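You operate a simulated robot arm through the tools that you are given. There is no shell and no other tool. Be economical: measure what you need, move in short steps, check, and stop when the job is done.

You are at the controls of a simulated two-armed robot. One attempt, no reset.

Task
Set the controller's torque for housing A-75 by its job card, then drive its screw.
Fine: use the nest by the red clamp of the grey fixture, clamped, and open the clamp after the run. Where these are worked on the way, their far stop is far enough and under half their travel is too little: red clamp of the grey fixture.
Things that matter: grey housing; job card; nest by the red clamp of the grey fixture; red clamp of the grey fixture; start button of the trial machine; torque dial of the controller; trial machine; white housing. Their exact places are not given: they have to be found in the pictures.

It is judged by the outcome, as a careful person would: the job done as asked, and still so three seconds after it is handed in. It fails if anything else is knocked over, pushed out of place, dropped, spilled or broken.

Robot
Two 6-joint arms with fingered hands on one trunk, on a base that drives. Base frame: it is fixed to the floor where the robot stands at the start and does not move with it; the origin is under the middle of the robot, x ahead of it, y to its left, z up; the surface under the hand at the start is at about z = 740. Units: mm, degrees, N and s.
The left shoulder is at the start at [70, 168, 1429], the right one opposite. With the tool pointing down near the work surface each hand reaches from about 320 to 600 mm from the robot's upright axis, wherever it stands, measured 20 degrees to its own side. Places, roughly: nest by the red clamp of the grey fixture [500, 600, 800]; red clamp of the grey fixture [500, 600, 800]; start button of the trial machine [400, 400, 700]; torque dial of the controller [500, 200, 800]; trial machine [700, 700, 700]. Payload 4 kg a hand.
Tool frame (each hand has its own): the origin (TCP) lies between the finger pads and is the grasp point; the fingertips stand 26 mm ahead of it; z points along the fingers, y is the line along which they close. The gripper opens to 132 mm. The gripper's body begins 73 mm behind the TCP. The gripper is a hand of 3 fingers: y runs from the thumb to the fingers, the wrist lies at [0, 0, -224] in the tool frame, and closing takes about 1.5 s.
Orientation is told as [roll, pitch, yaw] about the base's x, y, z axes, in that order, counted from this pose: with the fingers straight down and closing along the base's y, the tool's x points along the base's -x, its y along +y and its z along -z.

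Tools
- The arms move only by the tool arm_command. It takes "left_plan", "right_plan" or both (then of equal length, played together; a hand with none holds still); each is a list of rows, each a list of 2 entries, a list of its own where there are three numbers: the shift along the base's x, y, z in mm, then the turn, a rotation vector about the base's x, y, z in degrees. In form: [[[x, y, z], [wx, wy, wz]], ...]. A call has 1 to 8 rows; each row shifts and turns the commanded pose from where the row before left it. "left_fingers" and "right_fingers" are, for a hand that has rows, the finger opening in mm, from 0 to 132, set as the call begins (left out, the last holds). Rows are played at 5 a second. More than 50 mm and 8.6 degrees between two rows, or a gripper value outside its range, and nothing of the call is played. A pose out of reach is approached as far as the arm can. The call stops where the force on the tool passes 40 N (or 10 N more than at its start, if that is more) or the arm is blocked; 0.2 s more then pass. Each finger travels about 108 mm/s and halts on what it meets, pressing with about 25 N; the grip force reading is that of the motor and also rises with nothing between the fingers. The clock runs only during rows and for 0.2 s after the last one: add rows that do not move to give the fingers time. It gives the time, the measured TCP pose, the force on the tool (base axes), the opening and the grip force at its end, in the units of the frame above (readings bear some noise), with the torque about the TCP (base axes, N m) and any sound that the robot's microphone picked up.
- Cameras (640 x 400 px; columns grow to the right, rows downward): "scene" is now at [112.7, 30.2, 1629.2]; the picture's right is [0.48, -0.88, 0.00], its down [-0.73, -0.40, -0.55] and it looks along [0.49, 0.27, -0.83] (base axes); focal length 261 px, centre (320, 200). "left" rides on the left gripper at [-62, 3, -92] in its tool frame; the picture's right is [-0.05, -1.00, 0.00], its down [0.83, -0.04, -0.56] and it looks along [0.55, -0.03, 0.83] (tool axes); focal length 230 px, centre (320, 200). "right" rides on the right gripper at [61, 3, -92] in its tool frame; the picture's right is [-0.05, 1.00, 0.00], its down [-0.83, -0.04, -0.55] and it looks along [-0.55, -0.03, 0.83] (tool axes); focal length 230 px, centre (320, 200).
- get_image(camera): a new picture of that camera. No time passes.
- slide_trunk(by): slides the trunk up (or, below 0, down) by that many mm; the arms and the scene camera ride with it, the base frame stays. It gives what a move gives, with no picture.
- steer(legs): drives the robot by 1 to 6 legs, each [ahead, left, turn to the left] in mm, mm and degrees, along the robot's own axes; the way and the turn of a leg run together, so that a leg with both is an arc; at most 1500 mm and 180 degrees a leg. The arms and the cameras ride along, it lands a little off, and it stops where it bumps. It gives what a move gives.
- curl_fingers(finger1, finger2, thumb_bend, hand): sets how far each is bent, from 0 (flat) to 1 (curled in); at 0.3 the hand is open as for a grip, at 0.7 the pads meet at the TCP. One left out holds its place. A second passes; each finger stops where it meets its share of the squeeze, and holds until it gets a number again. A gripper value or a shape takes the hand back. It gives what a move gives, with no picture; readings hold the bend of each and the force on the fingers (four entries, about 0 where the hand has none), thumb and palm.
- grasp_type(shape, hand): the hand has 3 fingers and takes this shape, open, in about a second: jaw (thumb against the fingers, like two jaws); tri (thumb and two fingers); tip (a fingertip pinch); poke (one finger out to press); point (the index stretched); flat (the hand flat); cup (the hand cupped); fist (a fist). The gripper value then closes the fingers along that shape, each until it touches; the sizes above hold for jaw. It gives what a move gives, with no picture.
- turn_head(pan, tilt): turns the head with the scene camera to pan (to the left, within 86 degrees either way) and tilt (down, from -29 to 69), counted from straight ahead of the robot. It gives what a move gives.
- probe_pixels(camera, pixels): for up to 12 pixels [column, row] of the newest picture of that camera ("zoom" is the newest enlarged one), the place [x, y, z] in the base frame of the surface seen there, good to about 3 mm. No time passes.
- inspect(camera, box): a new picture of the part [left, top, right, bottom] of that camera's present view, enlarged. No time passes.
- job_done(): hands the job in; it is judged then, once.

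Work in short steps. Measure before you move; look again where a grasp or a placing could have gone wrong, and mend it. You have 80 turns and 62 pictures in all, those below and enlarged ones among them. Open the grippers and draw the arms clear of the work before you hand the job in, unless the task says otherwise.

The tools are called after ">>>" by a JSON object that holds its "api" and its "payload". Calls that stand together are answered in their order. arm_command: Moves the arms, as the interface text tells. Its arguments: {"type":"object","properties":{"left_plan":{"type":"array"},"left_fingers":{"type":"number"},"right_plan":{"type":"array"},"right_fingers":{"type":"number"}},"required":[]} The other tools are called the same way: slide_trunk (by) slides the trunk up or down; grasp_type (shape, hand) gives the hand a shape; curl_fingers (finger1, finger2, thumb_bend, hand) moves the fingers one by one; steer (legs) drives the base; turn_head (pan, tilt) turns the head that bears the scene camera; get_image (camera) takes a picture; probe_pixels (camera, pixels) gives the place of the surface under pixels of a picture; inspect (camera, box) takes an enlarged picture of a part of a camera's view; job_done () hands the job in.

At the start:

```text
time_s: 0.0
left_eef_pos: [378.5, 347.9, 1178.7]
left_tcp_rot: [0.0, 0.0, 0.0]
left_force: [-0.2, 0.5, -0.1]
left_wrist_torque: [-0.01, -0.03, -0.04]
left_width: 131.9
left_gripper_force: 0.0
left_shape: jaw
left_bend: [0.3, 0.3, 0.3]
left_finger forces: [0.0, 0.0, 0.1, 0.0, 0.0, 0.2]
right_eef_pos: [632.5, -23.4, 1048.9]
right_tcp_rot: [0.0, 0.0, 0.1]
right_force: [0.5, 0.6, 1.1]
right_wrist_torque: [0.0, 0.02, -0.01]
right_width: 131.8
right_gripper_force: 0.0
right_shape: jaw
right_bend: [0.3, 0.3, 0.3]
right_finger forces: [0.1, 0.0, 0.0, 0.0, 0.0, 0.0]
trunk travel left (down, up): [-875.0, 65.0]
robot x, y, heading: [1.6, 0.3, -0.0]
head pan, tilt: [28.6, 56.3]
```

scene: 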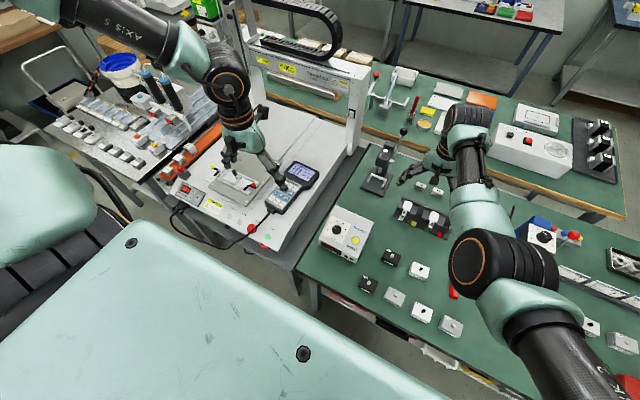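
right: 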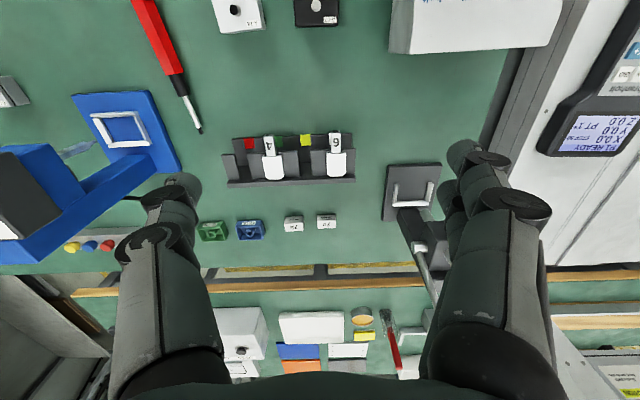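
left: 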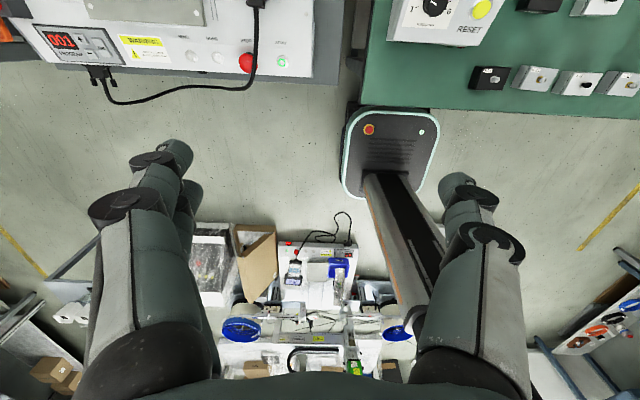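

The scene shows the machine at (270,170), the controller at (348,235), and housings around (400,290). I'll enlarge these parts.

>>> {"api": "inspect", "payload": {"camera": "scene", "box": [300, 150, 480, 350]}}

>>> {"api": "inspect", "payload": {"camera": "scene", "box": [160, 100, 340, 260]}}

```text
2.00 times, centred on (390, 250) of scene
```

zoom: 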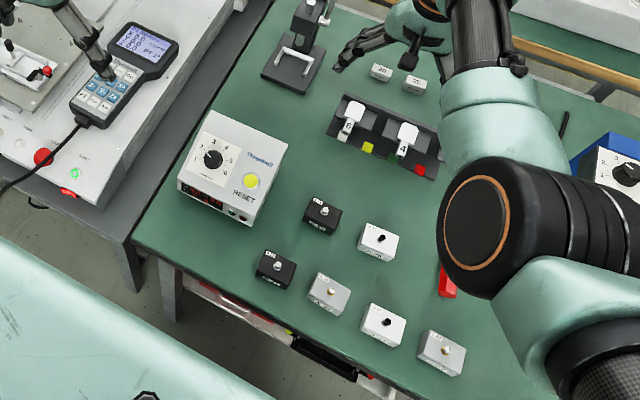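

```text
2.50 times, centred on (250, 180) of scene
```

zoom: 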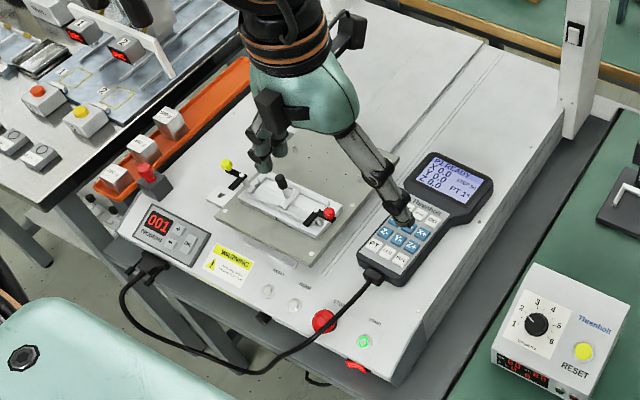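

The fixture on the machine has a red and a yellow clamp; I probe these and the controller.

>>> {"api": "probe_pixels", "payload": {"camera": "zoom", "pixels": [[329, 213], [226, 163], [281, 182], [275, 205], [305, 222], [323, 320], [365, 342], [537, 323], [584, 351], [147, 170], [240, 230], [520, 365]]}}

>>> {"api": "probe_pixels", "payload": {"camera": "scene", "pixels": [[390, 257], [419, 270], [368, 284], [395, 297], [422, 312], [451, 326], [405, 208], [437, 220], [420, 188], [436, 191], [378, 180], [448, 88]]}}

```text
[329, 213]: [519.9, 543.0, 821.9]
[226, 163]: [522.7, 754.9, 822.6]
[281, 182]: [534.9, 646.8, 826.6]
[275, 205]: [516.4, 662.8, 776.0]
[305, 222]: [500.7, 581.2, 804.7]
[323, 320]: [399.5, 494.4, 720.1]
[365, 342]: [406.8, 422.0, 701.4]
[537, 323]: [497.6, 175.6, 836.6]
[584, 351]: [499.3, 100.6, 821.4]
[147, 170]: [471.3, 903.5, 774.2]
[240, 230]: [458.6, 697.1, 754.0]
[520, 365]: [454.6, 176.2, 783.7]
```

```text
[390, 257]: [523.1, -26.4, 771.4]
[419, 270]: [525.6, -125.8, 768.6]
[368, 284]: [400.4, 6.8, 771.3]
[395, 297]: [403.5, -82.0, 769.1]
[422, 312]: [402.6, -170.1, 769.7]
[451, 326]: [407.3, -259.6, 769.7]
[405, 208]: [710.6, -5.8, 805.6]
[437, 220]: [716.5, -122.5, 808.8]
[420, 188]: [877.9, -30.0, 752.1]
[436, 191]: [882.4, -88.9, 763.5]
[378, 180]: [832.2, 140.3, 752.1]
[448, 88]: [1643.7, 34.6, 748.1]
```

I need a clear view of the bench, so I draw the right arm back and to the right, then look.

>>> {"api": "arm_command", "payload": {"right_plan": [[[-40, -30, 0], [0, 0, 0]], [[-40, -30, 0], [0, 0, 0]], [[-40, -30, 0], [0, 0, 0]], [[-40, -30, 0], [0, 0, 0]], [[-40, -30, 0], [0, 0, 0]], [[-30, -30, 0], [0, 0, 0]], [[-20, -30, 0], [0, 0, 0]], [[0, -30, 0], [0, 0, 0]]]}}

>>> {"api": "get_image", "payload": {"camera": "right"}}

>>> {"api": "get_image", "payload": {"camera": "scene"}}

```text
time_s: 1.0
left_eef_pos: [377.5, 347.0, 1178.9]
left_tcp_rot: [-0.1, -0.1, -0.1]
left_force: [-0.8, -0.4, -0.5]
left_wrist_torque: [0.03, 0.0, 0.02]
left_width: 131.9
left_gripper_force: 0.0
left_shape: jaw
left_bend: [0.3, 0.3, 0.3]
left_finger forces: [0.0, 0.0, 0.1, 0.0, 0.1, 0.0]
right_eef_pos: [523.1, -202.0, 1064.9]
right_tcp_rot: [-7.5, -4.8, -2.6]
right_force: [-0.3, -0.1, 0.7]
right_wrist_torque: [0.0, -0.03, -0.02]
right_width: 132.1
right_gripper_force: 0.0
right_shape: jaw
right_bend: [0.3, 0.3, 0.3]
right_finger forces: [0.1, 0.1, 0.0, 0.1, 0.1, 0.1]
right hand out of reach, approached as far as the arm can: row 4
trunk travel left (down, up): [-875.0, 65.0]
robot x, y, heading: [1.4, -1.5, -0.2]
head pan, tilt: [28.6, 56.3]
stopped in row 4 (right hand): the arm was blocked; the commanded pose is now the measured one
```

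```text
56 pictures are left
```

right: 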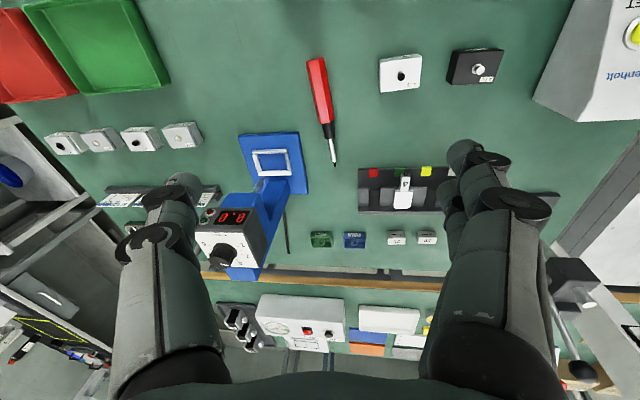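

```text
55 pictures are left
```

scene: 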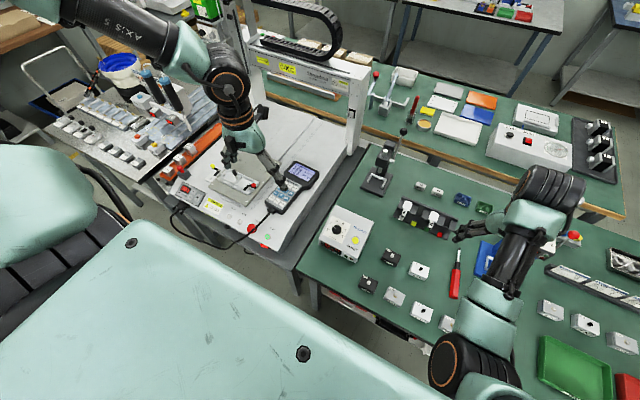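

Zooming in on the housing labels, the dark holder, and the area to the right of the bench.

>>> {"api": "inspect", "payload": {"camera": "scene", "box": [350, 170, 500, 264]}}

>>> {"api": "inspect", "payload": {"camera": "scene", "box": [345, 240, 475, 340]}}

>>> {"api": "turn_head", "payload": {"pan": -20, "tilt": 45}}

>>> {"api": "get_image", "payload": {"camera": "scene"}}

```text
4.26 times, centred on (425, 217) of scene
```

zoom: 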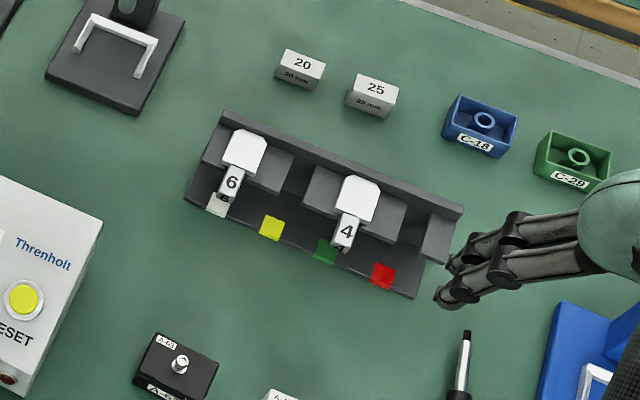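

```text
4.00 times, centred on (410, 290) of scene
```

zoom: 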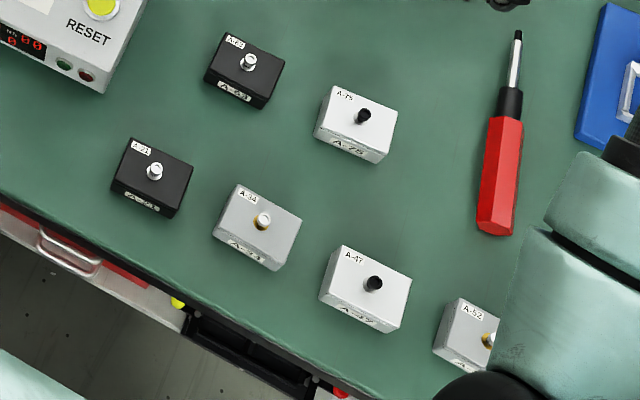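

```text
time_s: 2.1
left_eef_pos: [378.3, 346.9, 1178.9]
left_tcp_rot: [0.1, 0.0, 0.0]
left_force: [0.2, -0.5, 0.1]
left_wrist_torque: [-0.02, -0.01, -0.03]
left_width: 132.2
left_gripper_force: 0.1
left_shape: jaw
left_bend: [0.3, 0.3, 0.3]
left_finger forces: [0.0, 0.0, 0.1, 0.0, 0.0, 0.0]
right_eef_pos: [522.7, -200.9, 1065.0]
right_tcp_rot: [-7.5, -4.8, -2.5]
right_force: [-0.4, 0.8, -0.5]
right_wrist_torque: [-0.05, -0.01, 0.02]
right_width: 131.6
right_gripper_force: 0.1
right_shape: jaw
right_bend: [0.3, 0.3, 0.3]
right_finger forces: [0.0, 0.0, 0.1, 0.0, 0.0, 0.0]
trunk travel left (down, up): [-875.0, 65.0]
robot x, y, heading: [-1.3, 1.0, -0.2]
head pan, tilt: [-20.0, 45.0]
```

```text
52 pictures are left
```

scene: 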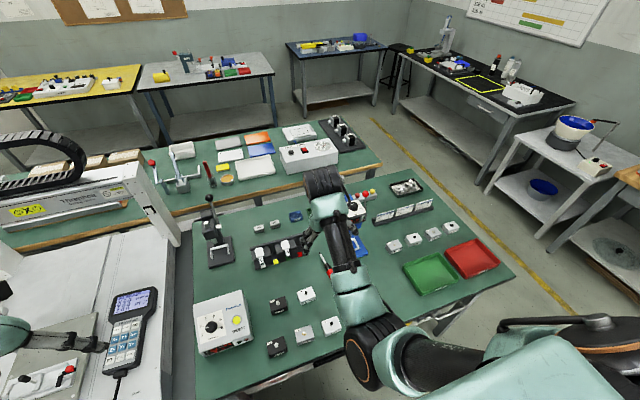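

A-75 is the white housing at about (525,-126). Looking for the job card: inspect the slats at (402,212) and the cards at (235,150).

>>> {"api": "inspect", "payload": {"camera": "scene", "box": [360, 170, 460, 260]}}

>>> {"api": "inspect", "payload": {"camera": "scene", "box": [140, 120, 360, 210]}}

```text
4.44 times, centred on (410, 215) of scene
```

zoom: 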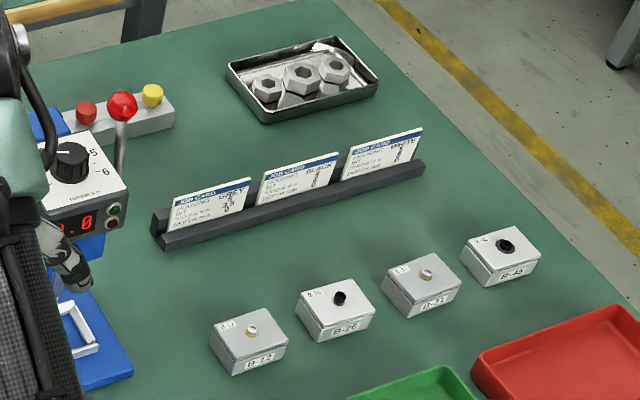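

```text
2.91 times, centred on (250, 165) of scene
```

zoom: 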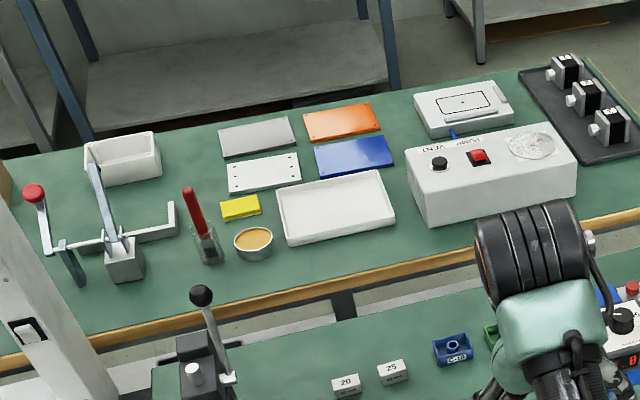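

Job cards for GREY, BLACK, WHITE stand in the rack; enlarging them more.

>>> {"api": "inspect", "payload": {"camera": "scene", "box": [433, 196, 458, 214]}}

>>> {"api": "inspect", "payload": {"camera": "scene", "box": [395, 195, 460, 225]}}

```text
16.00 times, centred on (446, 205) of scene
```

zoom: 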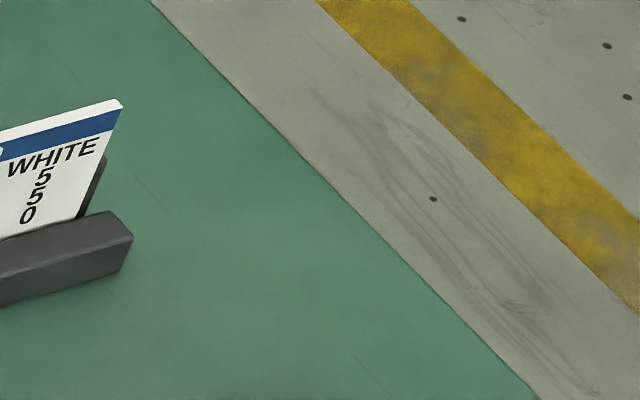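

```text
9.85 times, centred on (428, 210) of scene
```

zoom: 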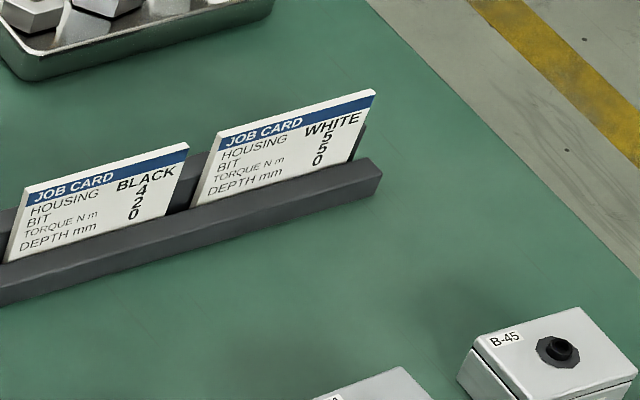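

The white card: bit 5, torque 5, depth 0. Now I look at the fixture and controller more closely with the head turned left, moving the left hand off to the side first.

>>> {"api": "arm_command", "payload": {"left_plan": [[[-40, 0, 0], [0, 0, 0]], [[-40, 0, 0], [0, 0, 0]], [[-30, 0, 0], [0, 0, 0]], [[0, 0, 0], [0, 0, 0]]]}}

>>> {"api": "turn_head", "payload": {"pan": 45, "tilt": 45}}

>>> {"api": "get_image", "payload": {"camera": "scene"}}

```text
time_s: 3.1
left_eef_pos: [308.6, 317.5, 1180.3]
left_tcp_rot: [0.0, 0.0, -0.1]
left_force: [0.7, -0.9, 0.6]
left_wrist_torque: [0.0, 0.01, 0.01]
left_width: 131.8
left_gripper_force: 0.0
left_shape: jaw
left_bend: [0.3, 0.3, 0.3]
left_finger forces: [0.0, 0.0, 0.1, 0.1, 0.1, 0.0]
left hand out of reach, approached as far as the arm can: row 2, 3
right_eef_pos: [522.1, -201.7, 1065.2]
right_tcp_rot: [-7.3, -4.9, -2.4]
right_force: [0.6, -0.2, -0.4]
right_wrist_torque: [0.0, -0.01, -0.01]
right_width: 131.6
right_gripper_force: 0.1
right_shape: jaw
right_bend: [0.3, 0.3, 0.3]
right_finger forces: [0.0, 0.1, 0.1, 0.0, 0.0, 0.0]
trunk travel left (down, up): [-875.0, 65.0]
robot x, y, heading: [-1.7, 2.9, -0.1]
head pan, tilt: [-20.0, 45.0]
```

```text
time_s: 4.5
left_eef_pos: [309.5, 318.9, 1180.0]
left_tcp_rot: [-0.1, 0.1, 0.0]
left_force: [-0.4, -0.4, -0.2]
left_wrist_torque: [0.01, -0.03, 0.03]
left_width: 132.0
left_gripper_force: 0.1
left_shape: jaw
left_bend: [0.3, 0.3, 0.3]
left_finger forces: [0.0, 0.1, 0.0, 0.1, 0.1, 0.1]
right_eef_pos: [522.4, -201.1, 1064.8]
right_tcp_rot: [-7.4, -4.8, -2.5]
right_force: [0.3, 0.1, -0.1]
right_wrist_torque: [-0.02, 0.0, 0.01]
right_width: 131.8
right_gripper_force: 0.1
right_shape: jaw
right_bend: [0.3, 0.3, 0.3]
right_finger forces: [0.1, 0.1, 0.0, 0.0, 0.2, 0.0]
trunk travel left (down, up): [-875.0, 65.0]
robot x, y, heading: [2.4, -5.1, -0.0]
head pan, tilt: [45.0, 45.0]
```

```text
47 pictures are left
```

scene: 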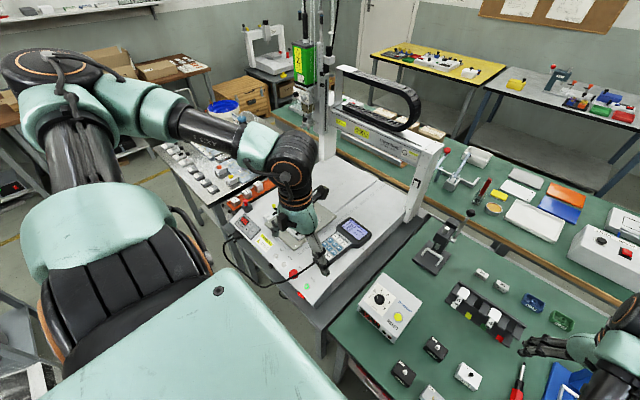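

The hand hides the fixture, which I'll study later. Now the controller closeup at (395,310).

>>> {"api": "inspect", "payload": {"camera": "scene", "box": [350, 265, 430, 350]}}

```text
4.71 times, centred on (390, 308) of scene
```

zoom: 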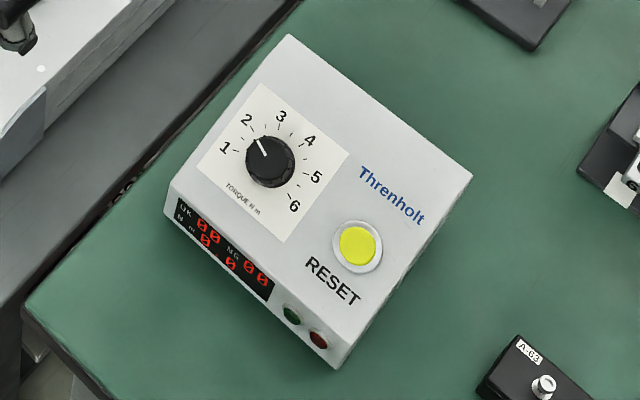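

Probing knob, pointer and numerals.

>>> {"api": "probe_pixels", "payload": {"camera": "zoom", "pixels": [[224, 148], [246, 120], [282, 116], [309, 141], [316, 178], [294, 206], [269, 157], [263, 146], [258, 138], [357, 245], [215, 165], [345, 155]]}}

>>> {"api": "inspect", "payload": {"camera": "scene", "box": [372, 283, 396, 298]}}

```text
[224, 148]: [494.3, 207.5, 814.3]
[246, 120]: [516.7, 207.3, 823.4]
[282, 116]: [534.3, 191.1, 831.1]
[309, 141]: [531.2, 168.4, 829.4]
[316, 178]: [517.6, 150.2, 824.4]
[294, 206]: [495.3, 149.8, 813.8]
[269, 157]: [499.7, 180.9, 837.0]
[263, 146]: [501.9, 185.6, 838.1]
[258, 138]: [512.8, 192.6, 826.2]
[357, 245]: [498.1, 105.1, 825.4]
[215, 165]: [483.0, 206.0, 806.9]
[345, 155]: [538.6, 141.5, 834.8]
```

```text
16.00 times, centred on (384, 290) of scene
```

zoom: 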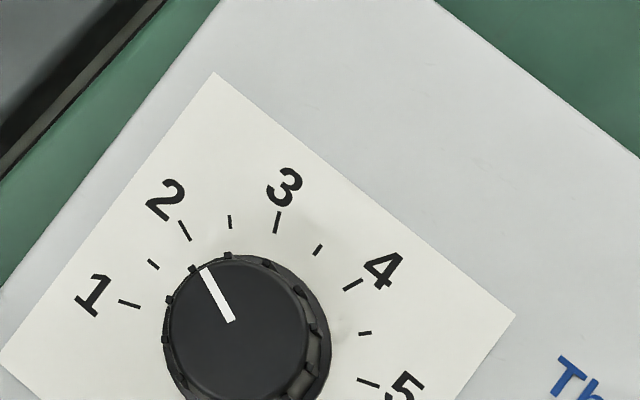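

The pointer is at 2; numerals are about 45° apart on a panel sloping ~24°, so 5 needs +135° clockwise. I bring the left hand over the knob, tilted square to the panel and pre-twisted counter-clockwise.

>>> {"api": "arm_command", "payload": {"left_plan": [[[19, -17, -32], [0, -8, 0]], [[19, -17, -32], [0, -8, 0]], [[19, -17, -32], [0, -8, 0]], [[19, -17, -32], [-3.46, 0, 7.77]], [[19, -18, -33], [-3.46, 0, 7.77]], [[19, -18, -33], [-3.46, 0, 7.77]], [[19, -18, -33], [-3.46, 0, 7.77]], [[18, -18, -33], [-3.46, 0, 7.77]]], "left_fingers": 80}}

>>> {"api": "arm_command", "payload": {"left_plan": [[[0, 0, 0], [-3.46, 0, 7.77]], [[0, 0, 0], [-3.46, 0, 7.77]], [[0, 0, 0], [-3.1, 0, 6.8]], [[0, 0, 0], [0, 0, 0]]]}}

>>> {"api": "get_image", "payload": {"camera": "left"}}

>>> {"api": "get_image", "payload": {"camera": "scene"}}

```text
time_s: 6.3
left_eef_pos: [439.0, 334.0, 1053.2]
left_tcp_rot: [-16.6, -17.4, 45.1]
left_force: [0.1, -0.3, -1.0]
left_wrist_torque: [-0.03, -0.06, 0.01]
left_width: 80.6
left_gripper_force: 0.3
left_shape: jaw
left_bend: [0.71, 0.71, 0.71]
left_finger forces: [0.1, 0.1, 0.0, 0.0, 0.1, 0.1]
left hand out of reach, approached as far as the arm can: row 1, 3, 4, 5, 6, 7, 8
right_eef_pos: [522.3, -200.5, 1064.5]
right_tcp_rot: [-7.4, -4.8, -2.5]
right_force: [-0.2, 0.3, 0.2]
right_wrist_torque: [-0.02, -0.01, 0.03]
right_width: 131.7
right_gripper_force: 0.1
right_shape: jaw
right_bend: [0.3, 0.3, 0.3]
right_finger forces: [0.1, 0.0, 0.1, 0.0, 0.0, 0.1]
trunk travel left (down, up): [-875.0, 65.0]
robot x, y, heading: [0.1, 1.6, 0.3]
head pan, tilt: [45.0, 45.0]
```

```text
time_s: 7.3
left_eef_pos: [438.8, 333.7, 1053.9]
left_tcp_rot: [-22.3, -9.0, 68.9]
left_force: [-0.5, 0.2, -0.3]
left_wrist_torque: [0.0, 0.02, 0.01]
left_width: 80.3
left_gripper_force: 0.1
left_shape: jaw
left_bend: [0.71, 0.71, 0.71]
left_finger forces: [0.0, 0.0, 0.0, 0.0, 0.0, 0.0]
right_eef_pos: [523.8, -200.3, 1064.6]
right_tcp_rot: [-7.4, -4.7, -2.5]
right_force: [0.9, 0.2, 0.2]
right_wrist_torque: [0.01, 0.02, -0.01]
right_width: 132.0
right_gripper_force: 0.1
right_shape: jaw
right_bend: [0.3, 0.3, 0.3]
right_finger forces: [0.1, 0.0, 0.0, 0.0, 0.0, 0.0]
trunk travel left (down, up): [-875.0, 65.0]
robot x, y, heading: [-1.3, -1.5, -0.1]
head pan, tilt: [45.0, 45.0]
```

```text
44 pictures are left
```

left: 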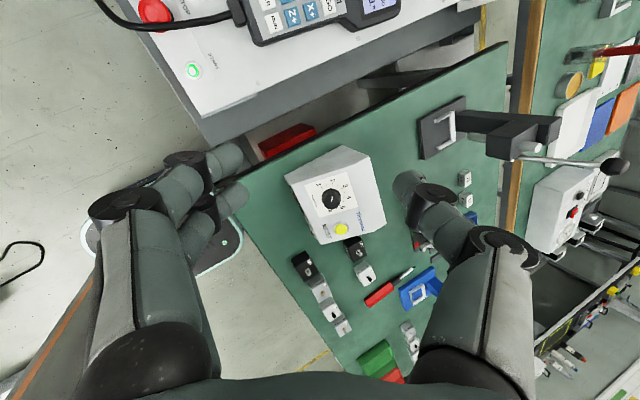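

```text
43 pictures are left
```

scene: 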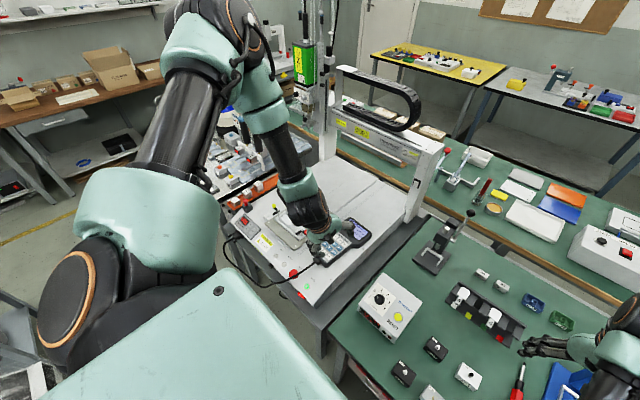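

The hand lags at [439,334,1054]; I step it toward the knob and see how it responds.

>>> {"api": "arm_command", "payload": {"left_plan": [[[5, -35, -30], [0, 0, 0]], [[5, -35, -30], [0, 0, 0]], [[5, -35, -30], [0, 0, 0]], [[5, -35, -30], [0, 0, 0]], [[0, 0, 0], [0, 0, 0]]]}}

```text
time_s: 8.5
left_eef_pos: [436.7, 326.4, 1059.4]
left_tcp_rot: [-22.2, -9.2, 68.8]
left_force: [0.0, 0.1, 0.1]
left_wrist_torque: [-0.01, 0.01, 0.04]
left_width: 80.4
left_gripper_force: 0.1
left_shape: jaw
left_bend: [0.71, 0.71, 0.71]
left_finger forces: [0.0, 0.0, 0.0, 0.0, 0.0, 0.0]
left hand out of reach, approached as far as the arm can: row 1, 2, 3, 4
right_eef_pos: [523.2, -200.2, 1064.8]
right_tcp_rot: [-7.4, -4.8, -2.6]
right_force: [0.0, 1.4, 0.8]
right_wrist_torque: [0.0, 0.01, 0.03]
right_width: 132.2
right_gripper_force: 0.1
right_shape: jaw
right_bend: [0.3, 0.3, 0.3]
right_finger forces: [0.0, 0.1, 0.0, 0.1, 0.0, 0.0]
trunk travel left (down, up): [-875.0, 65.0]
robot x, y, heading: [2.8, -0.8, -0.1]
head pan, tilt: [45.0, 45.0]
```

This twist seems to hit a joint limit. I untwist to yaw ~0 and try again.

>>> {"api": "arm_command", "payload": {"left_plan": [[[0, 0, 0], [3.46, 0, -7.77]], [[0, 0, 0], [3.46, 0, -7.77]], [[0, 0, 0], [3.46, 0, -7.77]], [[0, 0, 0], [3.46, 0, -7.77]], [[0, 0, 0], [3.46, 0, -7.77]], [[0, 0, 0], [3.46, 0, -7.77]], [[0, 0, 0], [3.46, 0, -7.77]], [[0, 0, 0], [3.1, 0, -6.8]]]}}

>>> {"api": "arm_command", "payload": {"left_plan": [[[5, -35, -30], [0, 0, 0]], [[5, -35, -30], [0, 0, 0]], [[5, -35, -30], [0, 0, 0]], [[5, -35, -30], [0, 0, 0]], [[0, 0, 0], [0, 0, 0]]]}}

```text
time_s: 10.3
left_eef_pos: [436.2, 327.2, 1058.7]
left_tcp_rot: [0.1, -24.0, -0.1]
left_force: [0.4, 0.8, -0.1]
left_wrist_torque: [-0.03, 0.01, 0.01]
left_width: 80.3
left_gripper_force: 0.0
left_shape: jaw
left_bend: [0.71, 0.71, 0.71]
left_finger forces: [0.1, 0.0, 0.1, 0.0, 0.0, 0.0]
right_eef_pos: [523.3, -200.3, 1065.1]
right_tcp_rot: [-7.3, -4.8, -2.5]
right_force: [0.3, -0.1, -0.8]
right_wrist_torque: [0.03, 0.01, 0.01]
right_width: 131.7
right_gripper_force: 0.0
right_shape: jaw
right_bend: [0.3, 0.3, 0.3]
right_finger forces: [0.0, 0.1, 0.1, 0.0, 0.0, 0.0]
trunk travel left (down, up): [-875.0, 65.0]
robot x, y, heading: [-1.1, -1.3, 0.1]
head pan, tilt: [45.0, 45.0]
```

```text
time_s: 11.5
left_eef_pos: [435.8, 328.0, 1059.5]
left_tcp_rot: [0.0, -23.8, 0.0]
left_force: [0.0, 1.4, 0.4]
left_wrist_torque: [0.0, 0.0, -0.01]
left_width: 80.7
left_gripper_force: 0.1
left_shape: jaw
left_bend: [0.71, 0.71, 0.71]
left_finger forces: [0.0, 0.1, 0.0, 0.0, 0.0, 0.1]
left hand out of reach, approached as far as the arm can: row 1, 2, 3, 4
right_eef_pos: [522.9, -201.3, 1064.5]
right_tcp_rot: [-7.4, -4.8, -2.5]
right_force: [0.6, -0.7, -0.2]
right_wrist_torque: [-0.02, -0.01, 0.0]
right_width: 132.1
right_gripper_force: 0.0
right_shape: jaw
right_bend: [0.3, 0.3, 0.3]
right_finger forces: [0.1, 0.0, 0.0, 0.0, 0.1, 0.0]
trunk travel left (down, up): [-875.0, 65.0]
robot x, y, heading: [-1.6, -0.1, 0.1]
head pan, tilt: [45.0, 45.0]
```

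I try going down first, then sideways.

>>> {"api": "arm_command", "payload": {"left_plan": [[[10, 0, -40], [0, 0, 0]], [[10, 0, -40], [0, 0, 0]], [[10, 0, -40], [0, 0, 0]], [[0, 0, 0], [0, 0, 0]]]}}

>>> {"api": "arm_command", "payload": {"left_plan": [[[0, -40, 0], [0, 0, 0]], [[0, -40, 0], [0, 0, 0]], [[0, -40, 0], [0, 0, 0]], [[0, 0, 0], [0, 0, 0]]]}}

```text
time_s: 12.5
left_eef_pos: [453.0, 372.0, 1030.6]
left_tcp_rot: [-0.1, -23.8, 0.0]
left_force: [0.0, -0.3, -0.1]
left_wrist_torque: [-0.02, 0.02, -0.01]
left_width: 80.3
left_gripper_force: 0.0
left_shape: jaw
left_bend: [0.71, 0.71, 0.71]
left_finger forces: [0.0, 0.1, 0.0, 0.0, 0.0, 0.0]
left hand out of reach, approached as far as the arm can: row 1, 2, 3
right_eef_pos: [523.4, -200.1, 1064.9]
right_tcp_rot: [-7.4, -4.9, -2.5]
right_force: [-0.8, 0.4, -0.1]
right_wrist_torque: [0.0, 0.01, 0.0]
right_width: 132.0
right_gripper_force: 0.0
right_shape: jaw
right_bend: [0.3, 0.3, 0.3]
right_finger forces: [0.0, 0.0, 0.0, 0.0, 0.0, 0.0]
trunk travel left (down, up): [-875.0, 65.0]
robot x, y, heading: [2.4, -0.8, 0.3]
head pan, tilt: [45.0, 45.0]
```

```text
time_s: 13.5
left_eef_pos: [431.4, 311.8, 1075.0]
left_tcp_rot: [-0.1, -23.9, 0.0]
left_force: [-0.1, 0.1, -0.6]
left_wrist_torque: [0.01, 0.02, -0.01]
left_width: 80.4
left_gripper_force: 0.0
left_shape: jaw
left_bend: [0.71, 0.71, 0.71]
left_finger forces: [0.0, 0.0, 0.0, 0.0, 0.0, 0.1]
left hand out of reach, approached as far as the arm can: row 1, 2, 3
right_eef_pos: [523.8, -200.9, 1064.1]
right_tcp_rot: [-7.4, -4.9, -2.5]
right_force: [-0.2, -0.2, -0.4]
right_wrist_torque: [0.01, -0.01, 0.02]
right_width: 131.6
right_gripper_force: 0.1
right_shape: jaw
right_bend: [0.3, 0.3, 0.3]
right_finger forces: [0.0, 0.0, 0.0, 0.0, 0.0, 0.0]
trunk travel left (down, up): [-875.0, 65.0]
robot x, y, heading: [0.5, -1.3, -0.1]
head pan, tilt: [45.0, 45.0]
```

The limit slides along a surface when the arm is folded. I try extending forward first and then descending and coming across.

>>> {"api": "arm_command", "payload": {"left_plan": [[[40, 0, 0], [0, 0, 0]], [[40, 0, -10], [0, 0, 0]], [[30, 0, -30], [0, 0, 0]], [[0, 0, -40], [0, 0, 0]], [[0, 0, -40], [0, 0, 0]], [[0, 0, 0], [0, 0, 0]]]}}

>>> {"api": "arm_command", "payload": {"left_plan": [[[0, -40, 0], [0, 0, 0]], [[0, -40, 0], [0, 0, 0]], [[0, -40, 0], [0, 0, 0]], [[0, 0, 0], [0, 0, 0]]]}}

```text
time_s: 14.9
left_eef_pos: [500.8, 378.7, 1034.1]
left_tcp_rot: [0.1, -23.7, -0.1]
left_force: [0.1, 0.3, 0.9]
left_wrist_torque: [-0.01, -0.04, -0.01]
left_width: 80.7
left_gripper_force: 0.2
left_shape: jaw
left_bend: [0.71, 0.71, 0.71]
left_finger forces: [0.0, 0.0, 0.0, 0.0, 0.1, 0.0]
left hand out of reach, approached as far as the arm can: row 1, 2, 3, 4, 5
right_eef_pos: [523.1, -201.2, 1063.5]
right_tcp_rot: [-7.4, -4.8, -2.4]
right_force: [-0.3, -0.3, 0.5]
right_wrist_torque: [-0.02, -0.01, 0.01]
right_width: 131.7
right_gripper_force: 0.0
right_shape: jaw
right_bend: [0.3, 0.3, 0.3]
right_finger forces: [0.0, 0.0, 0.0, 0.0, 0.0, 0.1]
trunk travel left (down, up): [-875.0, 65.0]
robot x, y, heading: [0.2, -1.2, -0.2]
head pan, tilt: [45.0, 45.0]
```

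```text
time_s: 15.9
left_eef_pos: [464.7, 332.0, 1067.8]
left_tcp_rot: [-0.1, -24.0, 0.0]
left_force: [-1.1, -0.8, -0.2]
left_wrist_torque: [-0.02, -0.01, -0.02]
left_width: 80.3
left_gripper_force: 0.0
left_shape: jaw
left_bend: [0.71, 0.71, 0.71]
left_finger forces: [0.1, 0.0, 0.0, 0.0, 0.0, 0.1]
left hand out of reach, approached as far as the arm can: row 1, 2, 3
right_eef_pos: [522.9, -202.5, 1065.8]
right_tcp_rot: [-7.3, -4.9, -2.5]
right_force: [0.0, -0.4, 0.0]
right_wrist_torque: [0.0, -0.01, 0.0]
right_width: 131.7
right_gripper_force: 0.0
right_shape: jaw
right_bend: [0.3, 0.3, 0.3]
right_finger forces: [0.1, 0.0, 0.0, 0.0, 0.0, 0.1]
trunk travel left (down, up): [-875.0, 65.0]
robot x, y, heading: [1.8, 0.1, -0.1]
head pan, tilt: [45.0, 45.0]
```

Sliding the trunk down is the likely way to gain depth. First I raise the right hand well clear.

>>> {"api": "arm_command", "payload": {"right_plan": [[[0, 0, 40], [0, 0, 0]], [[0, 0, 40], [0, 0, 0]], [[0, 0, 40], [0, 0, 0]], [[0, 0, 40], [0, 0, 0]], [[0, 0, 40], [0, 0, 0]], [[0, 0, 0], [0, 0, 0]]]}}

>>> {"api": "slide_trunk", "payload": {"by": -120}}

>>> {"api": "arm_command", "payload": {"left_plan": [[[0, -40, 0], [0, 0, 0]], [[0, -40, 0], [0, 0, 0]], [[0, -40, 0], [0, 0, 0]], [[0, 0, 0], [0, 0, 0]]]}}

```text
time_s: 17.3
left_eef_pos: [464.4, 330.9, 1067.5]
left_tcp_rot: [-0.1, -24.1, -0.1]
left_force: [0.5, 0.3, 0.3]
left_wrist_torque: [0.0, -0.03, -0.05]
left_width: 80.4
left_gripper_force: 0.1
left_shape: jaw
left_bend: [0.71, 0.71, 0.71]
left_finger forces: [0.0, 0.1, 0.0, 0.0, 0.0, 0.0]
right_eef_pos: [583.7, -150.6, 1113.9]
right_tcp_rot: [-7.4, -5.0, -2.4]
right_force: [-0.3, 0.3, -1.0]
right_wrist_torque: [0.0, 0.0, -0.01]
right_width: 131.7
right_gripper_force: 0.1
right_shape: jaw
right_bend: [0.3, 0.3, 0.3]
right_finger forces: [0.0, 0.0, 0.0, 0.0, 0.1, 0.0]
right hand out of reach, approached as far as the arm can: row 1, 2, 3, 4, 5
trunk travel left (down, up): [-875.0, 65.0]
robot x, y, heading: [0.8, -4.8, 0.0]
head pan, tilt: [45.0, 45.0]
```

```text
time_s: 18.8
left_eef_pos: [465.2, 332.6, 948.7]
left_tcp_rot: [0.0, -23.9, -0.1]
left_force: [0.7, 0.3, 0.2]
left_wrist_torque: [-0.01, 0.0, 0.0]
left_width: 80.6
left_gripper_force: 0.1
left_shape: jaw
left_bend: [0.71, 0.71, 0.71]
left_finger forces: [0.1, 0.0, 0.1, 0.0, 0.0, 0.1]
right_eef_pos: [582.9, -149.4, 992.1]
right_tcp_rot: [-7.3, -5.0, -2.4]
right_force: [0.3, 0.0, -0.3]
right_wrist_torque: [0.01, 0.02, 0.01]
right_width: 132.0
right_gripper_force: 0.0
right_shape: jaw
right_bend: [0.3, 0.3, 0.3]
right_finger forces: [0.0, 0.1, 0.1, 0.0, 0.1, 0.0]
trunk travel left (down, up): [-755.0, 185.0]
robot x, y, heading: [-3.1, 4.1, -0.1]
head pan, tilt: [45.0, 45.0]
```

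```text
time_s: 19.8
left_eef_pos: [424.0, 302.1, 975.7]
left_tcp_rot: [-0.2, -24.0, 0.0]
left_force: [-0.7, 0.4, 1.4]
left_wrist_torque: [0.03, -0.02, -0.05]
left_width: 80.4
left_gripper_force: 0.1
left_shape: jaw
left_bend: [0.71, 0.71, 0.71]
left_finger forces: [0.1, 0.0, 0.1, 0.0, 0.0, 0.1]
left hand out of reach, approached as far as the arm can: row 1, 2, 3
right_eef_pos: [582.4, -151.6, 992.2]
right_tcp_rot: [-7.3, -4.8, -2.5]
right_force: [0.6, 0.2, 0.0]
right_wrist_torque: [0.0, -0.01, 0.01]
right_width: 131.7
right_gripper_force: 0.0
right_shape: jaw
right_bend: [0.3, 0.3, 0.3]
right_finger forces: [0.0, 0.0, 0.0, 0.1, 0.1, 0.1]
trunk travel left (down, up): [-755.0, 185.0]
robot x, y, heading: [-3.6, -0.3, 0.2]
head pan, tilt: [45.0, 45.0]
```

The left arm is confined to a high region, while the right arm's configuration reaches low. I'll work with the right hand: trunk back up, left hand parked high and close, then drive left so the dial is on the right hand's side.

>>> {"api": "slide_trunk", "payload": {"by": 120}}

>>> {"api": "arm_command", "payload": {"left_plan": [[[-20, 10, 30], [0, 8, 0]], [[-30, 10, 30], [0, 8, 0]], [[-30, 0, 30], [0, 8, 0]], [[-20, 0, 20], [0, 0, 0]], [[0, 0, 0], [0, 0, 0]]]}}

>>> {"api": "arm_command", "payload": {"right_plan": [[[0, 0, -40], [0, 0, 0]], [[-20, 0, -40], [0, -8, 0]], [[-30, 0, -20], [0, -8, 0]], [[-20, 0, 0], [0, -3, 0]], [[0, 0, 0], [0, 0, 0]]], "right_fingers": 80}}

```text
time_s: 21.3
left_eef_pos: [424.2, 303.6, 1095.3]
left_tcp_rot: [-0.2, -24.0, -0.1]
left_force: [0.6, 0.4, 0.3]
left_wrist_torque: [0.04, -0.04, 0.02]
left_width: 80.4
left_gripper_force: 0.0
left_shape: jaw
left_bend: [0.71, 0.71, 0.71]
left_finger forces: [0.0, 0.1, 0.0, 0.0, 0.0, 0.0]
right_eef_pos: [582.3, -148.6, 1112.9]
right_tcp_rot: [-7.4, -4.9, -2.5]
right_force: [0.2, -0.1, 0.1]
right_wrist_torque: [-0.02, 0.0, -0.03]
right_width: 132.0
right_gripper_force: 0.0
right_shape: jaw
right_bend: [0.3, 0.3, 0.3]
right_finger forces: [0.0, 0.0, 0.1, 0.0, 0.0, 0.1]
trunk travel left (down, up): [-875.0, 65.0]
robot x, y, heading: [-1.6, 1.3, 0.1]
head pan, tilt: [45.0, 45.0]
```

```text
time_s: 22.5
left_eef_pos: [322.3, 327.3, 1203.6]
left_tcp_rot: [-0.3, 0.0, -0.1]
left_force: [0.5, 0.7, -0.1]
left_wrist_torque: [0.0, 0.02, 0.02]
left_width: 80.5
left_gripper_force: 0.0
left_shape: jaw
left_bend: [0.71, 0.71, 0.71]
left_finger forces: [0.0, 0.0, 0.1, 0.0, 0.0, 0.0]
right_eef_pos: [582.1, -148.0, 1112.6]
right_tcp_rot: [-7.5, -4.9, -2.4]
right_force: [0.8, 0.4, -0.1]
right_wrist_torque: [-0.01, 0.01, -0.01]
right_width: 131.8
right_gripper_force: 0.1
right_shape: jaw
right_bend: [0.3, 0.3, 0.3]
right_finger forces: [0.0, 0.1, 0.0, 0.0, 0.0, 0.1]
trunk travel left (down, up): [-875.0, 65.0]
robot x, y, heading: [1.7, 1.8, -0.0]
head pan, tilt: [45.0, 45.0]
```

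```text
time_s: 23.3
left_eef_pos: [321.4, 321.9, 1205.1]
left_tcp_rot: [-0.1, -0.1, 0.0]
left_force: [0.0, -0.6, 1.2]
left_wrist_torque: [0.01, -0.01, 0.01]
left_width: 80.2
left_gripper_force: 0.0
left_shape: jaw
left_bend: [0.71, 0.71, 0.71]
left_finger forces: [0.0, 0.0, 0.1, 0.1, 0.0, 0.0]
right_eef_pos: [602.5, -248.6, 1094.6]
right_tcp_rot: [-18.1, -30.0, -0.8]
right_force: [-0.5, 1.0, -0.7]
right_wrist_torque: [-0.01, -0.01, 0.02]
right_width: 80.6
right_gripper_force: 0.0
right_shape: jaw
right_bend: [0.71, 0.71, 0.71]
right_finger forces: [0.0, 0.1, 0.0, 0.0, 0.0, 0.1]
right hand out of reach, approached as far as the arm can: row 4
trunk travel left (down, up): [-875.0, 65.0]
robot x, y, heading: [-1.4, 3.5, -0.1]
head pan, tilt: [45.0, 45.0]
stopped in row 4 (right hand): the arm was blocked; the commanded pose is now the measured one
```

The right arm was "blocked" again; I look at it with the scene camera to see what it hits.

>>> {"api": "turn_head", "payload": {"pan": -25, "tilt": 35}}

>>> {"api": "get_image", "payload": {"camera": "scene"}}

```text
time_s: 24.8
left_eef_pos: [323.3, 325.6, 1203.2]
left_tcp_rot: [-0.3, 0.0, 0.1]
left_force: [0.8, -0.5, 0.0]
left_wrist_torque: [0.03, 0.02, 0.0]
left_width: 80.5
left_gripper_force: 0.2
left_shape: jaw
left_bend: [0.71, 0.71, 0.71]
left_finger forces: [0.0, 0.0, 0.1, 0.0, 0.0, 0.1]
right_eef_pos: [604.2, -247.2, 1093.7]
right_tcp_rot: [-18.2, -30.0, -0.8]
right_force: [-0.1, -0.2, -0.2]
right_wrist_torque: [-0.04, 0.01, -0.04]
right_width: 80.5
right_gripper_force: 0.0
right_shape: jaw
right_bend: [0.71, 0.71, 0.71]
right_finger forces: [0.0, 0.1, 0.0, 0.1, 0.0, 0.0]
trunk travel left (down, up): [-875.0, 65.0]
robot x, y, heading: [0.2, -1.8, 0.2]
head pan, tilt: [-25.0, 35.0]
```

```text
42 pictures are left
```

scene: 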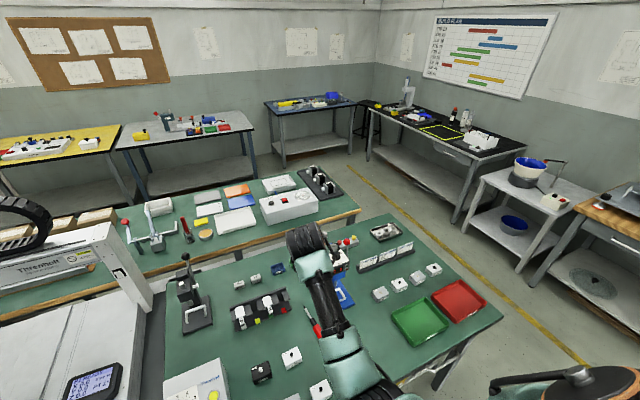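

Probing the right arm's elbow and the left's to understand the posture.

>>> {"api": "probe_pixels", "payload": {"camera": "scene", "pixels": [[375, 392], [345, 365], [350, 342], [325, 300], [308, 240], [300, 390], [490, 340], [560, 375]]}}

>>> {"api": "turn_head", "payload": {"pan": -70, "tilt": 60}}

>>> {"api": "get_image", "payload": {"camera": "scene"}}

```text
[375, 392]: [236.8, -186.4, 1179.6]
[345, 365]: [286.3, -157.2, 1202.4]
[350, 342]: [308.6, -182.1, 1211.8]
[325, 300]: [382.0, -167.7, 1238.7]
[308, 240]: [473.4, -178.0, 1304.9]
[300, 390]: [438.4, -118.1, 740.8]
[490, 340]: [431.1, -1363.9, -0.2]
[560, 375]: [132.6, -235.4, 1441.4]
```

```text
time_s: 25.9
left_eef_pos: [322.1, 324.5, 1203.8]
left_tcp_rot: [-0.2, 0.0, 0.1]
left_force: [-0.1, -0.9, -0.3]
left_wrist_torque: [0.01, 0.0, 0.01]
left_width: 80.2
left_gripper_force: 0.2
left_shape: jaw
left_bend: [0.71, 0.71, 0.71]
left_finger forces: [0.1, 0.0, 0.0, 0.0, 0.1, 0.0]
right_eef_pos: [603.6, -247.6, 1095.1]
right_tcp_rot: [-18.1, -30.1, -0.8]
right_force: [-0.3, 0.0, -0.6]
right_wrist_torque: [0.0, 0.0, 0.0]
right_width: 80.5
right_gripper_force: 0.0
right_shape: jaw
right_bend: [0.71, 0.71, 0.71]
right_finger forces: [0.0, 0.0, 0.0, 0.0, 0.0, 0.1]
trunk travel left (down, up): [-875.0, 65.0]
robot x, y, heading: [0.4, 0.3, 0.0]
head pan, tilt: [-70.0, 60.0]
```

```text
41 pictures are left
```

scene: 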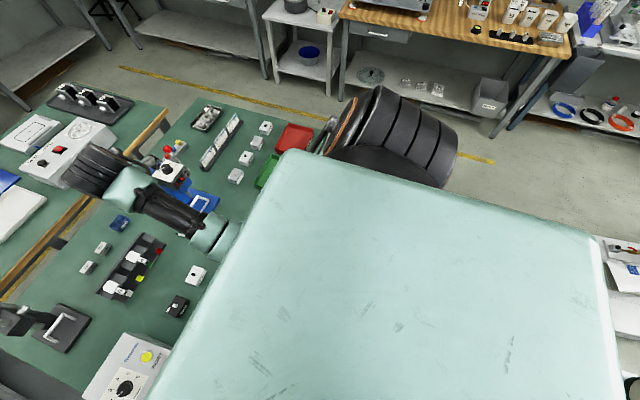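

Upper arm and forearm are each ~300 mm, so the right arm works best extended; folding makes it jam against the trunk. I extend the right hand again, correct its tilt, and test descending.

>>> {"api": "arm_command", "payload": {"right_plan": [[[10, 30, 0], [6, 2, 0]], [[10, 30, -5], [6, 2, 0]], [[10, 30, -10], [6, 2, 0]], [[0, 30, -20], [0, 0, 0]], [[0, 0, 0], [0, 0, 0]]]}}

>>> {"api": "arm_command", "payload": {"right_plan": [[[-10, 0, -40], [0, 0, 0]], [[-10, 0, -40], [0, 0, 0]], [[-10, 0, -30], [0, 0, 0]], [[0, 0, 0], [0, 0, 0]]]}}

```text
time_s: 27.3
left_eef_pos: [323.1, 325.0, 1202.2]
left_tcp_rot: [-0.2, 0.0, 0.1]
left_force: [-0.5, 0.4, -0.1]
left_wrist_torque: [-0.01, -0.01, -0.01]
left_width: 80.2
left_gripper_force: 0.0
left_shape: jaw
left_bend: [0.71, 0.71, 0.71]
left_finger forces: [0.1, 0.1, 0.0, 0.0, 0.0, 0.0]
right_eef_pos: [639.7, -154.3, 1061.6]
right_tcp_rot: [-1.0, -23.4, -10.0]
right_force: [-0.2, -0.9, -0.1]
right_wrist_torque: [0.02, 0.03, 0.0]
right_width: 80.2
right_gripper_force: 0.0
right_shape: jaw
right_bend: [0.71, 0.71, 0.71]
right_finger forces: [0.1, 0.1, 0.0, 0.1, 0.1, 0.0]
trunk travel left (down, up): [-875.0, 65.0]
robot x, y, heading: [-0.4, -0.2, -0.2]
head pan, tilt: [-70.0, 60.0]
stopped in row 5 (right hand): the arm was blocked; the commanded pose is now the measured one
```

```text
time_s: 28.5
left_eef_pos: [323.4, 323.6, 1203.5]
left_tcp_rot: [-0.2, 0.0, 0.0]
left_force: [0.0, 0.8, -0.8]
left_wrist_torque: [0.02, 0.02, 0.0]
left_width: 80.3
left_gripper_force: 0.0
left_shape: jaw
left_bend: [0.71, 0.71, 0.71]
left_finger forces: [0.0, 0.0, 0.0, 0.0, 0.0, 0.0]
right_eef_pos: [625.4, -170.4, 966.0]
right_tcp_rot: [-2.3, -25.6, -10.0]
right_force: [0.1, -0.4, 0.0]
right_wrist_torque: [0.03, -0.04, 0.0]
right_width: 80.3
right_gripper_force: 0.1
right_shape: jaw
right_bend: [0.71, 0.71, 0.71]
right_finger forces: [0.0, 0.0, 0.0, 0.0, 0.0, 0.1]
trunk travel left (down, up): [-875.0, 65.0]
robot x, y, heading: [-0.7, -1.5, 0.2]
head pan, tilt: [-70.0, 60.0]
stopped in row 4 (right hand): the arm was blocked; the commanded pose is now the measured one
```

To see what blocks the right arm, I turn the left hand so that its camera looks across toward it.

>>> {"api": "arm_command", "payload": {"left_plan": [[[0, 0, 0], [0, 0, 8.5]], [[0, 0, 0], [0, 0, 8.5]], [[0, 0, 0], [0, 0, 8.5]], [[0, 0, 0], [0, 0, 8.5]], [[0, 0, 0], [0, 0, 8.5]], [[0, 0, 0], [0, 0, 8.5]], [[0, 0, 0], [0, 0, 8.5]], [[0, 0, 0], [0, 0, 8.5]]]}}

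>>> {"api": "arm_command", "payload": {"left_plan": [[[0, 0, 0], [-8, 0, 0]], [[0, 0, 0], [-8, 0, 0]], [[0, 0, 0], [-8, 0, 0]], [[0, 0, 0], [-8, 0, 0]], [[0, 0, 0], [0, 0, 0]]]}}

>>> {"api": "get_image", "payload": {"camera": "left"}}

```text
time_s: 30.3
left_eef_pos: [323.4, 324.1, 1202.4]
left_tcp_rot: [-0.2, 0.0, 68.2]
left_force: [0.3, 0.0, -0.2]
left_wrist_torque: [-0.02, -0.02, 0.0]
left_width: 80.3
left_gripper_force: 0.0
left_shape: jaw
left_bend: [0.71, 0.71, 0.71]
left_finger forces: [0.1, 0.0, 0.1, 0.1, 0.0, 0.0]
right_eef_pos: [625.8, -169.6, 965.9]
right_tcp_rot: [-2.2, -25.6, -9.9]
right_force: [-1.3, -0.5, 0.1]
right_wrist_torque: [-0.03, 0.04, 0.01]
right_width: 80.0
right_gripper_force: 0.1
right_shape: jaw
right_bend: [0.71, 0.71, 0.71]
right_finger forces: [0.0, 0.0, 0.0, 0.0, 0.1, 0.1]
trunk travel left (down, up): [-875.0, 65.0]
robot x, y, heading: [-2.7, 0.8, 0.0]
head pan, tilt: [-70.0, 60.0]
```

```text
time_s: 31.5
left_eef_pos: [366.7, 252.0, 1205.9]
left_tcp_rot: [-13.3, 29.3, 64.5]
left_force: [0.4, -0.6, 0.4]
left_wrist_torque: [0.0, -0.03, -0.03]
left_width: 80.1
left_gripper_force: 0.1
left_shape: jaw
left_bend: [0.71, 0.71, 0.71]
left_finger forces: [0.0, 0.1, 0.0, 0.1, 0.0, 0.1]
left hand out of reach, approached as far as the arm can: row 1, 2, 3, 4
right_eef_pos: [626.8, -171.9, 964.1]
right_tcp_rot: [-2.3, -25.5, -9.9]
right_force: [0.3, -1.0, -0.5]
right_wrist_torque: [0.03, 0.0, 0.02]
right_width: 80.3
right_gripper_force: 0.0
right_shape: jaw
right_bend: [0.71, 0.71, 0.71]
right_finger forces: [0.0, 0.0, 0.0, 0.0, 0.0, 0.0]
trunk travel left (down, up): [-875.0, 65.0]
robot x, y, heading: [2.4, 1.0, -0.2]
head pan, tilt: [-70.0, 60.0]
```

```text
40 pictures are left
```

left: 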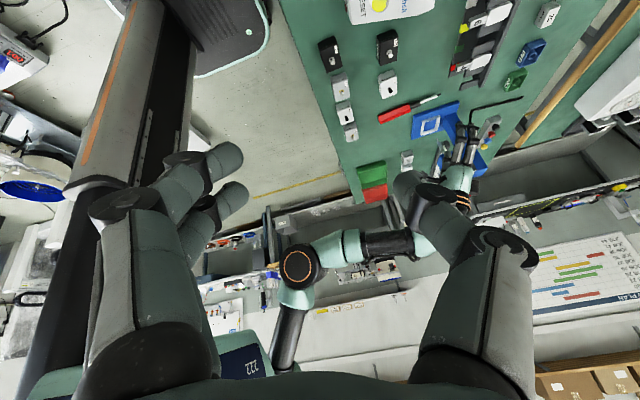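

The right arm looks free of contact, so the "blocking" may be lag near a singular posture. I test slow, small steps with the right hand: backward and down.

>>> {"api": "arm_command", "payload": {"right_plan": [[[-10, 0, 0], [0, 0, 1.5]], [[-10, 0, 0], [0, 0, 1.5]], [[-10, 0, 0], [0, 0, 1.5]], [[-10, 0, 0], [0, 0, 1.5]], [[-10, 0, 0], [0, 0, 1.5]], [[-10, 0, 0], [0, 0, 1.5]], [[0, 0, 0], [0, 0, 0]], [[0, 0, 0], [0, 0, 0]]]}}

>>> {"api": "arm_command", "payload": {"right_plan": [[[-10, 0, -10], [0, 0, 0]], [[-10, 0, -10], [0, 0, 0]], [[-10, 0, -10], [0, 0, 0]], [[-10, 0, -10], [0, 0, 0]], [[-10, 0, -10], [0, 0, 0]], [[-10, 0, -10], [0, 0, 0]], [[0, 0, 0], [0, 0, 0]], [[0, 0, 0], [0, 0, 0]]]}}

```text
time_s: 33.3
left_eef_pos: [366.8, 254.1, 1207.0]
left_tcp_rot: [-13.3, 29.3, 64.5]
left_force: [0.1, -0.5, -0.4]
left_wrist_torque: [0.05, 0.01, 0.01]
left_width: 80.8
left_gripper_force: 0.0
left_shape: jaw
left_bend: [0.71, 0.71, 0.71]
left_finger forces: [0.1, 0.1, 0.1, 0.1, 0.0, 0.1]
right_eef_pos: [572.6, -189.6, 970.1]
right_tcp_rot: [-4.2, -26.2, -0.3]
right_force: [-1.0, -1.0, 0.8]
right_wrist_torque: [0.02, 0.01, -0.03]
right_width: 80.0
right_gripper_force: 0.1
right_shape: jaw
right_bend: [0.71, 0.71, 0.71]
right_finger forces: [0.0, 0.1, 0.0, 0.0, 0.1, 0.1]
trunk travel left (down, up): [-875.0, 65.0]
robot x, y, heading: [-0.4, 5.8, -0.3]
head pan, tilt: [-70.0, 60.0]
```

```text
time_s: 35.1
left_eef_pos: [365.3, 254.1, 1206.1]
left_tcp_rot: [-13.3, 29.3, 64.4]
left_force: [-0.5, -0.2, -0.5]
left_wrist_torque: [0.01, 0.01, 0.0]
left_width: 80.3
left_gripper_force: 0.0
left_shape: jaw
left_bend: [0.71, 0.71, 0.71]
left_finger forces: [0.0, 0.1, 0.0, 0.1, 0.0, 0.1]
right_eef_pos: [513.3, -190.3, 908.5]
right_tcp_rot: [-4.8, -26.4, 0.3]
right_force: [0.8, -0.6, 0.2]
right_wrist_torque: [0.01, 0.0, 0.01]
right_width: 80.3
right_gripper_force: 0.0
right_shape: jaw
right_bend: [0.71, 0.71, 0.71]
right_finger forces: [0.1, 0.0, 0.0, 0.0, 0.0, 0.0]
trunk travel left (down, up): [-875.0, 65.0]
robot x, y, heading: [2.2, 0.2, -0.0]
head pan, tilt: [-70.0, 60.0]
```

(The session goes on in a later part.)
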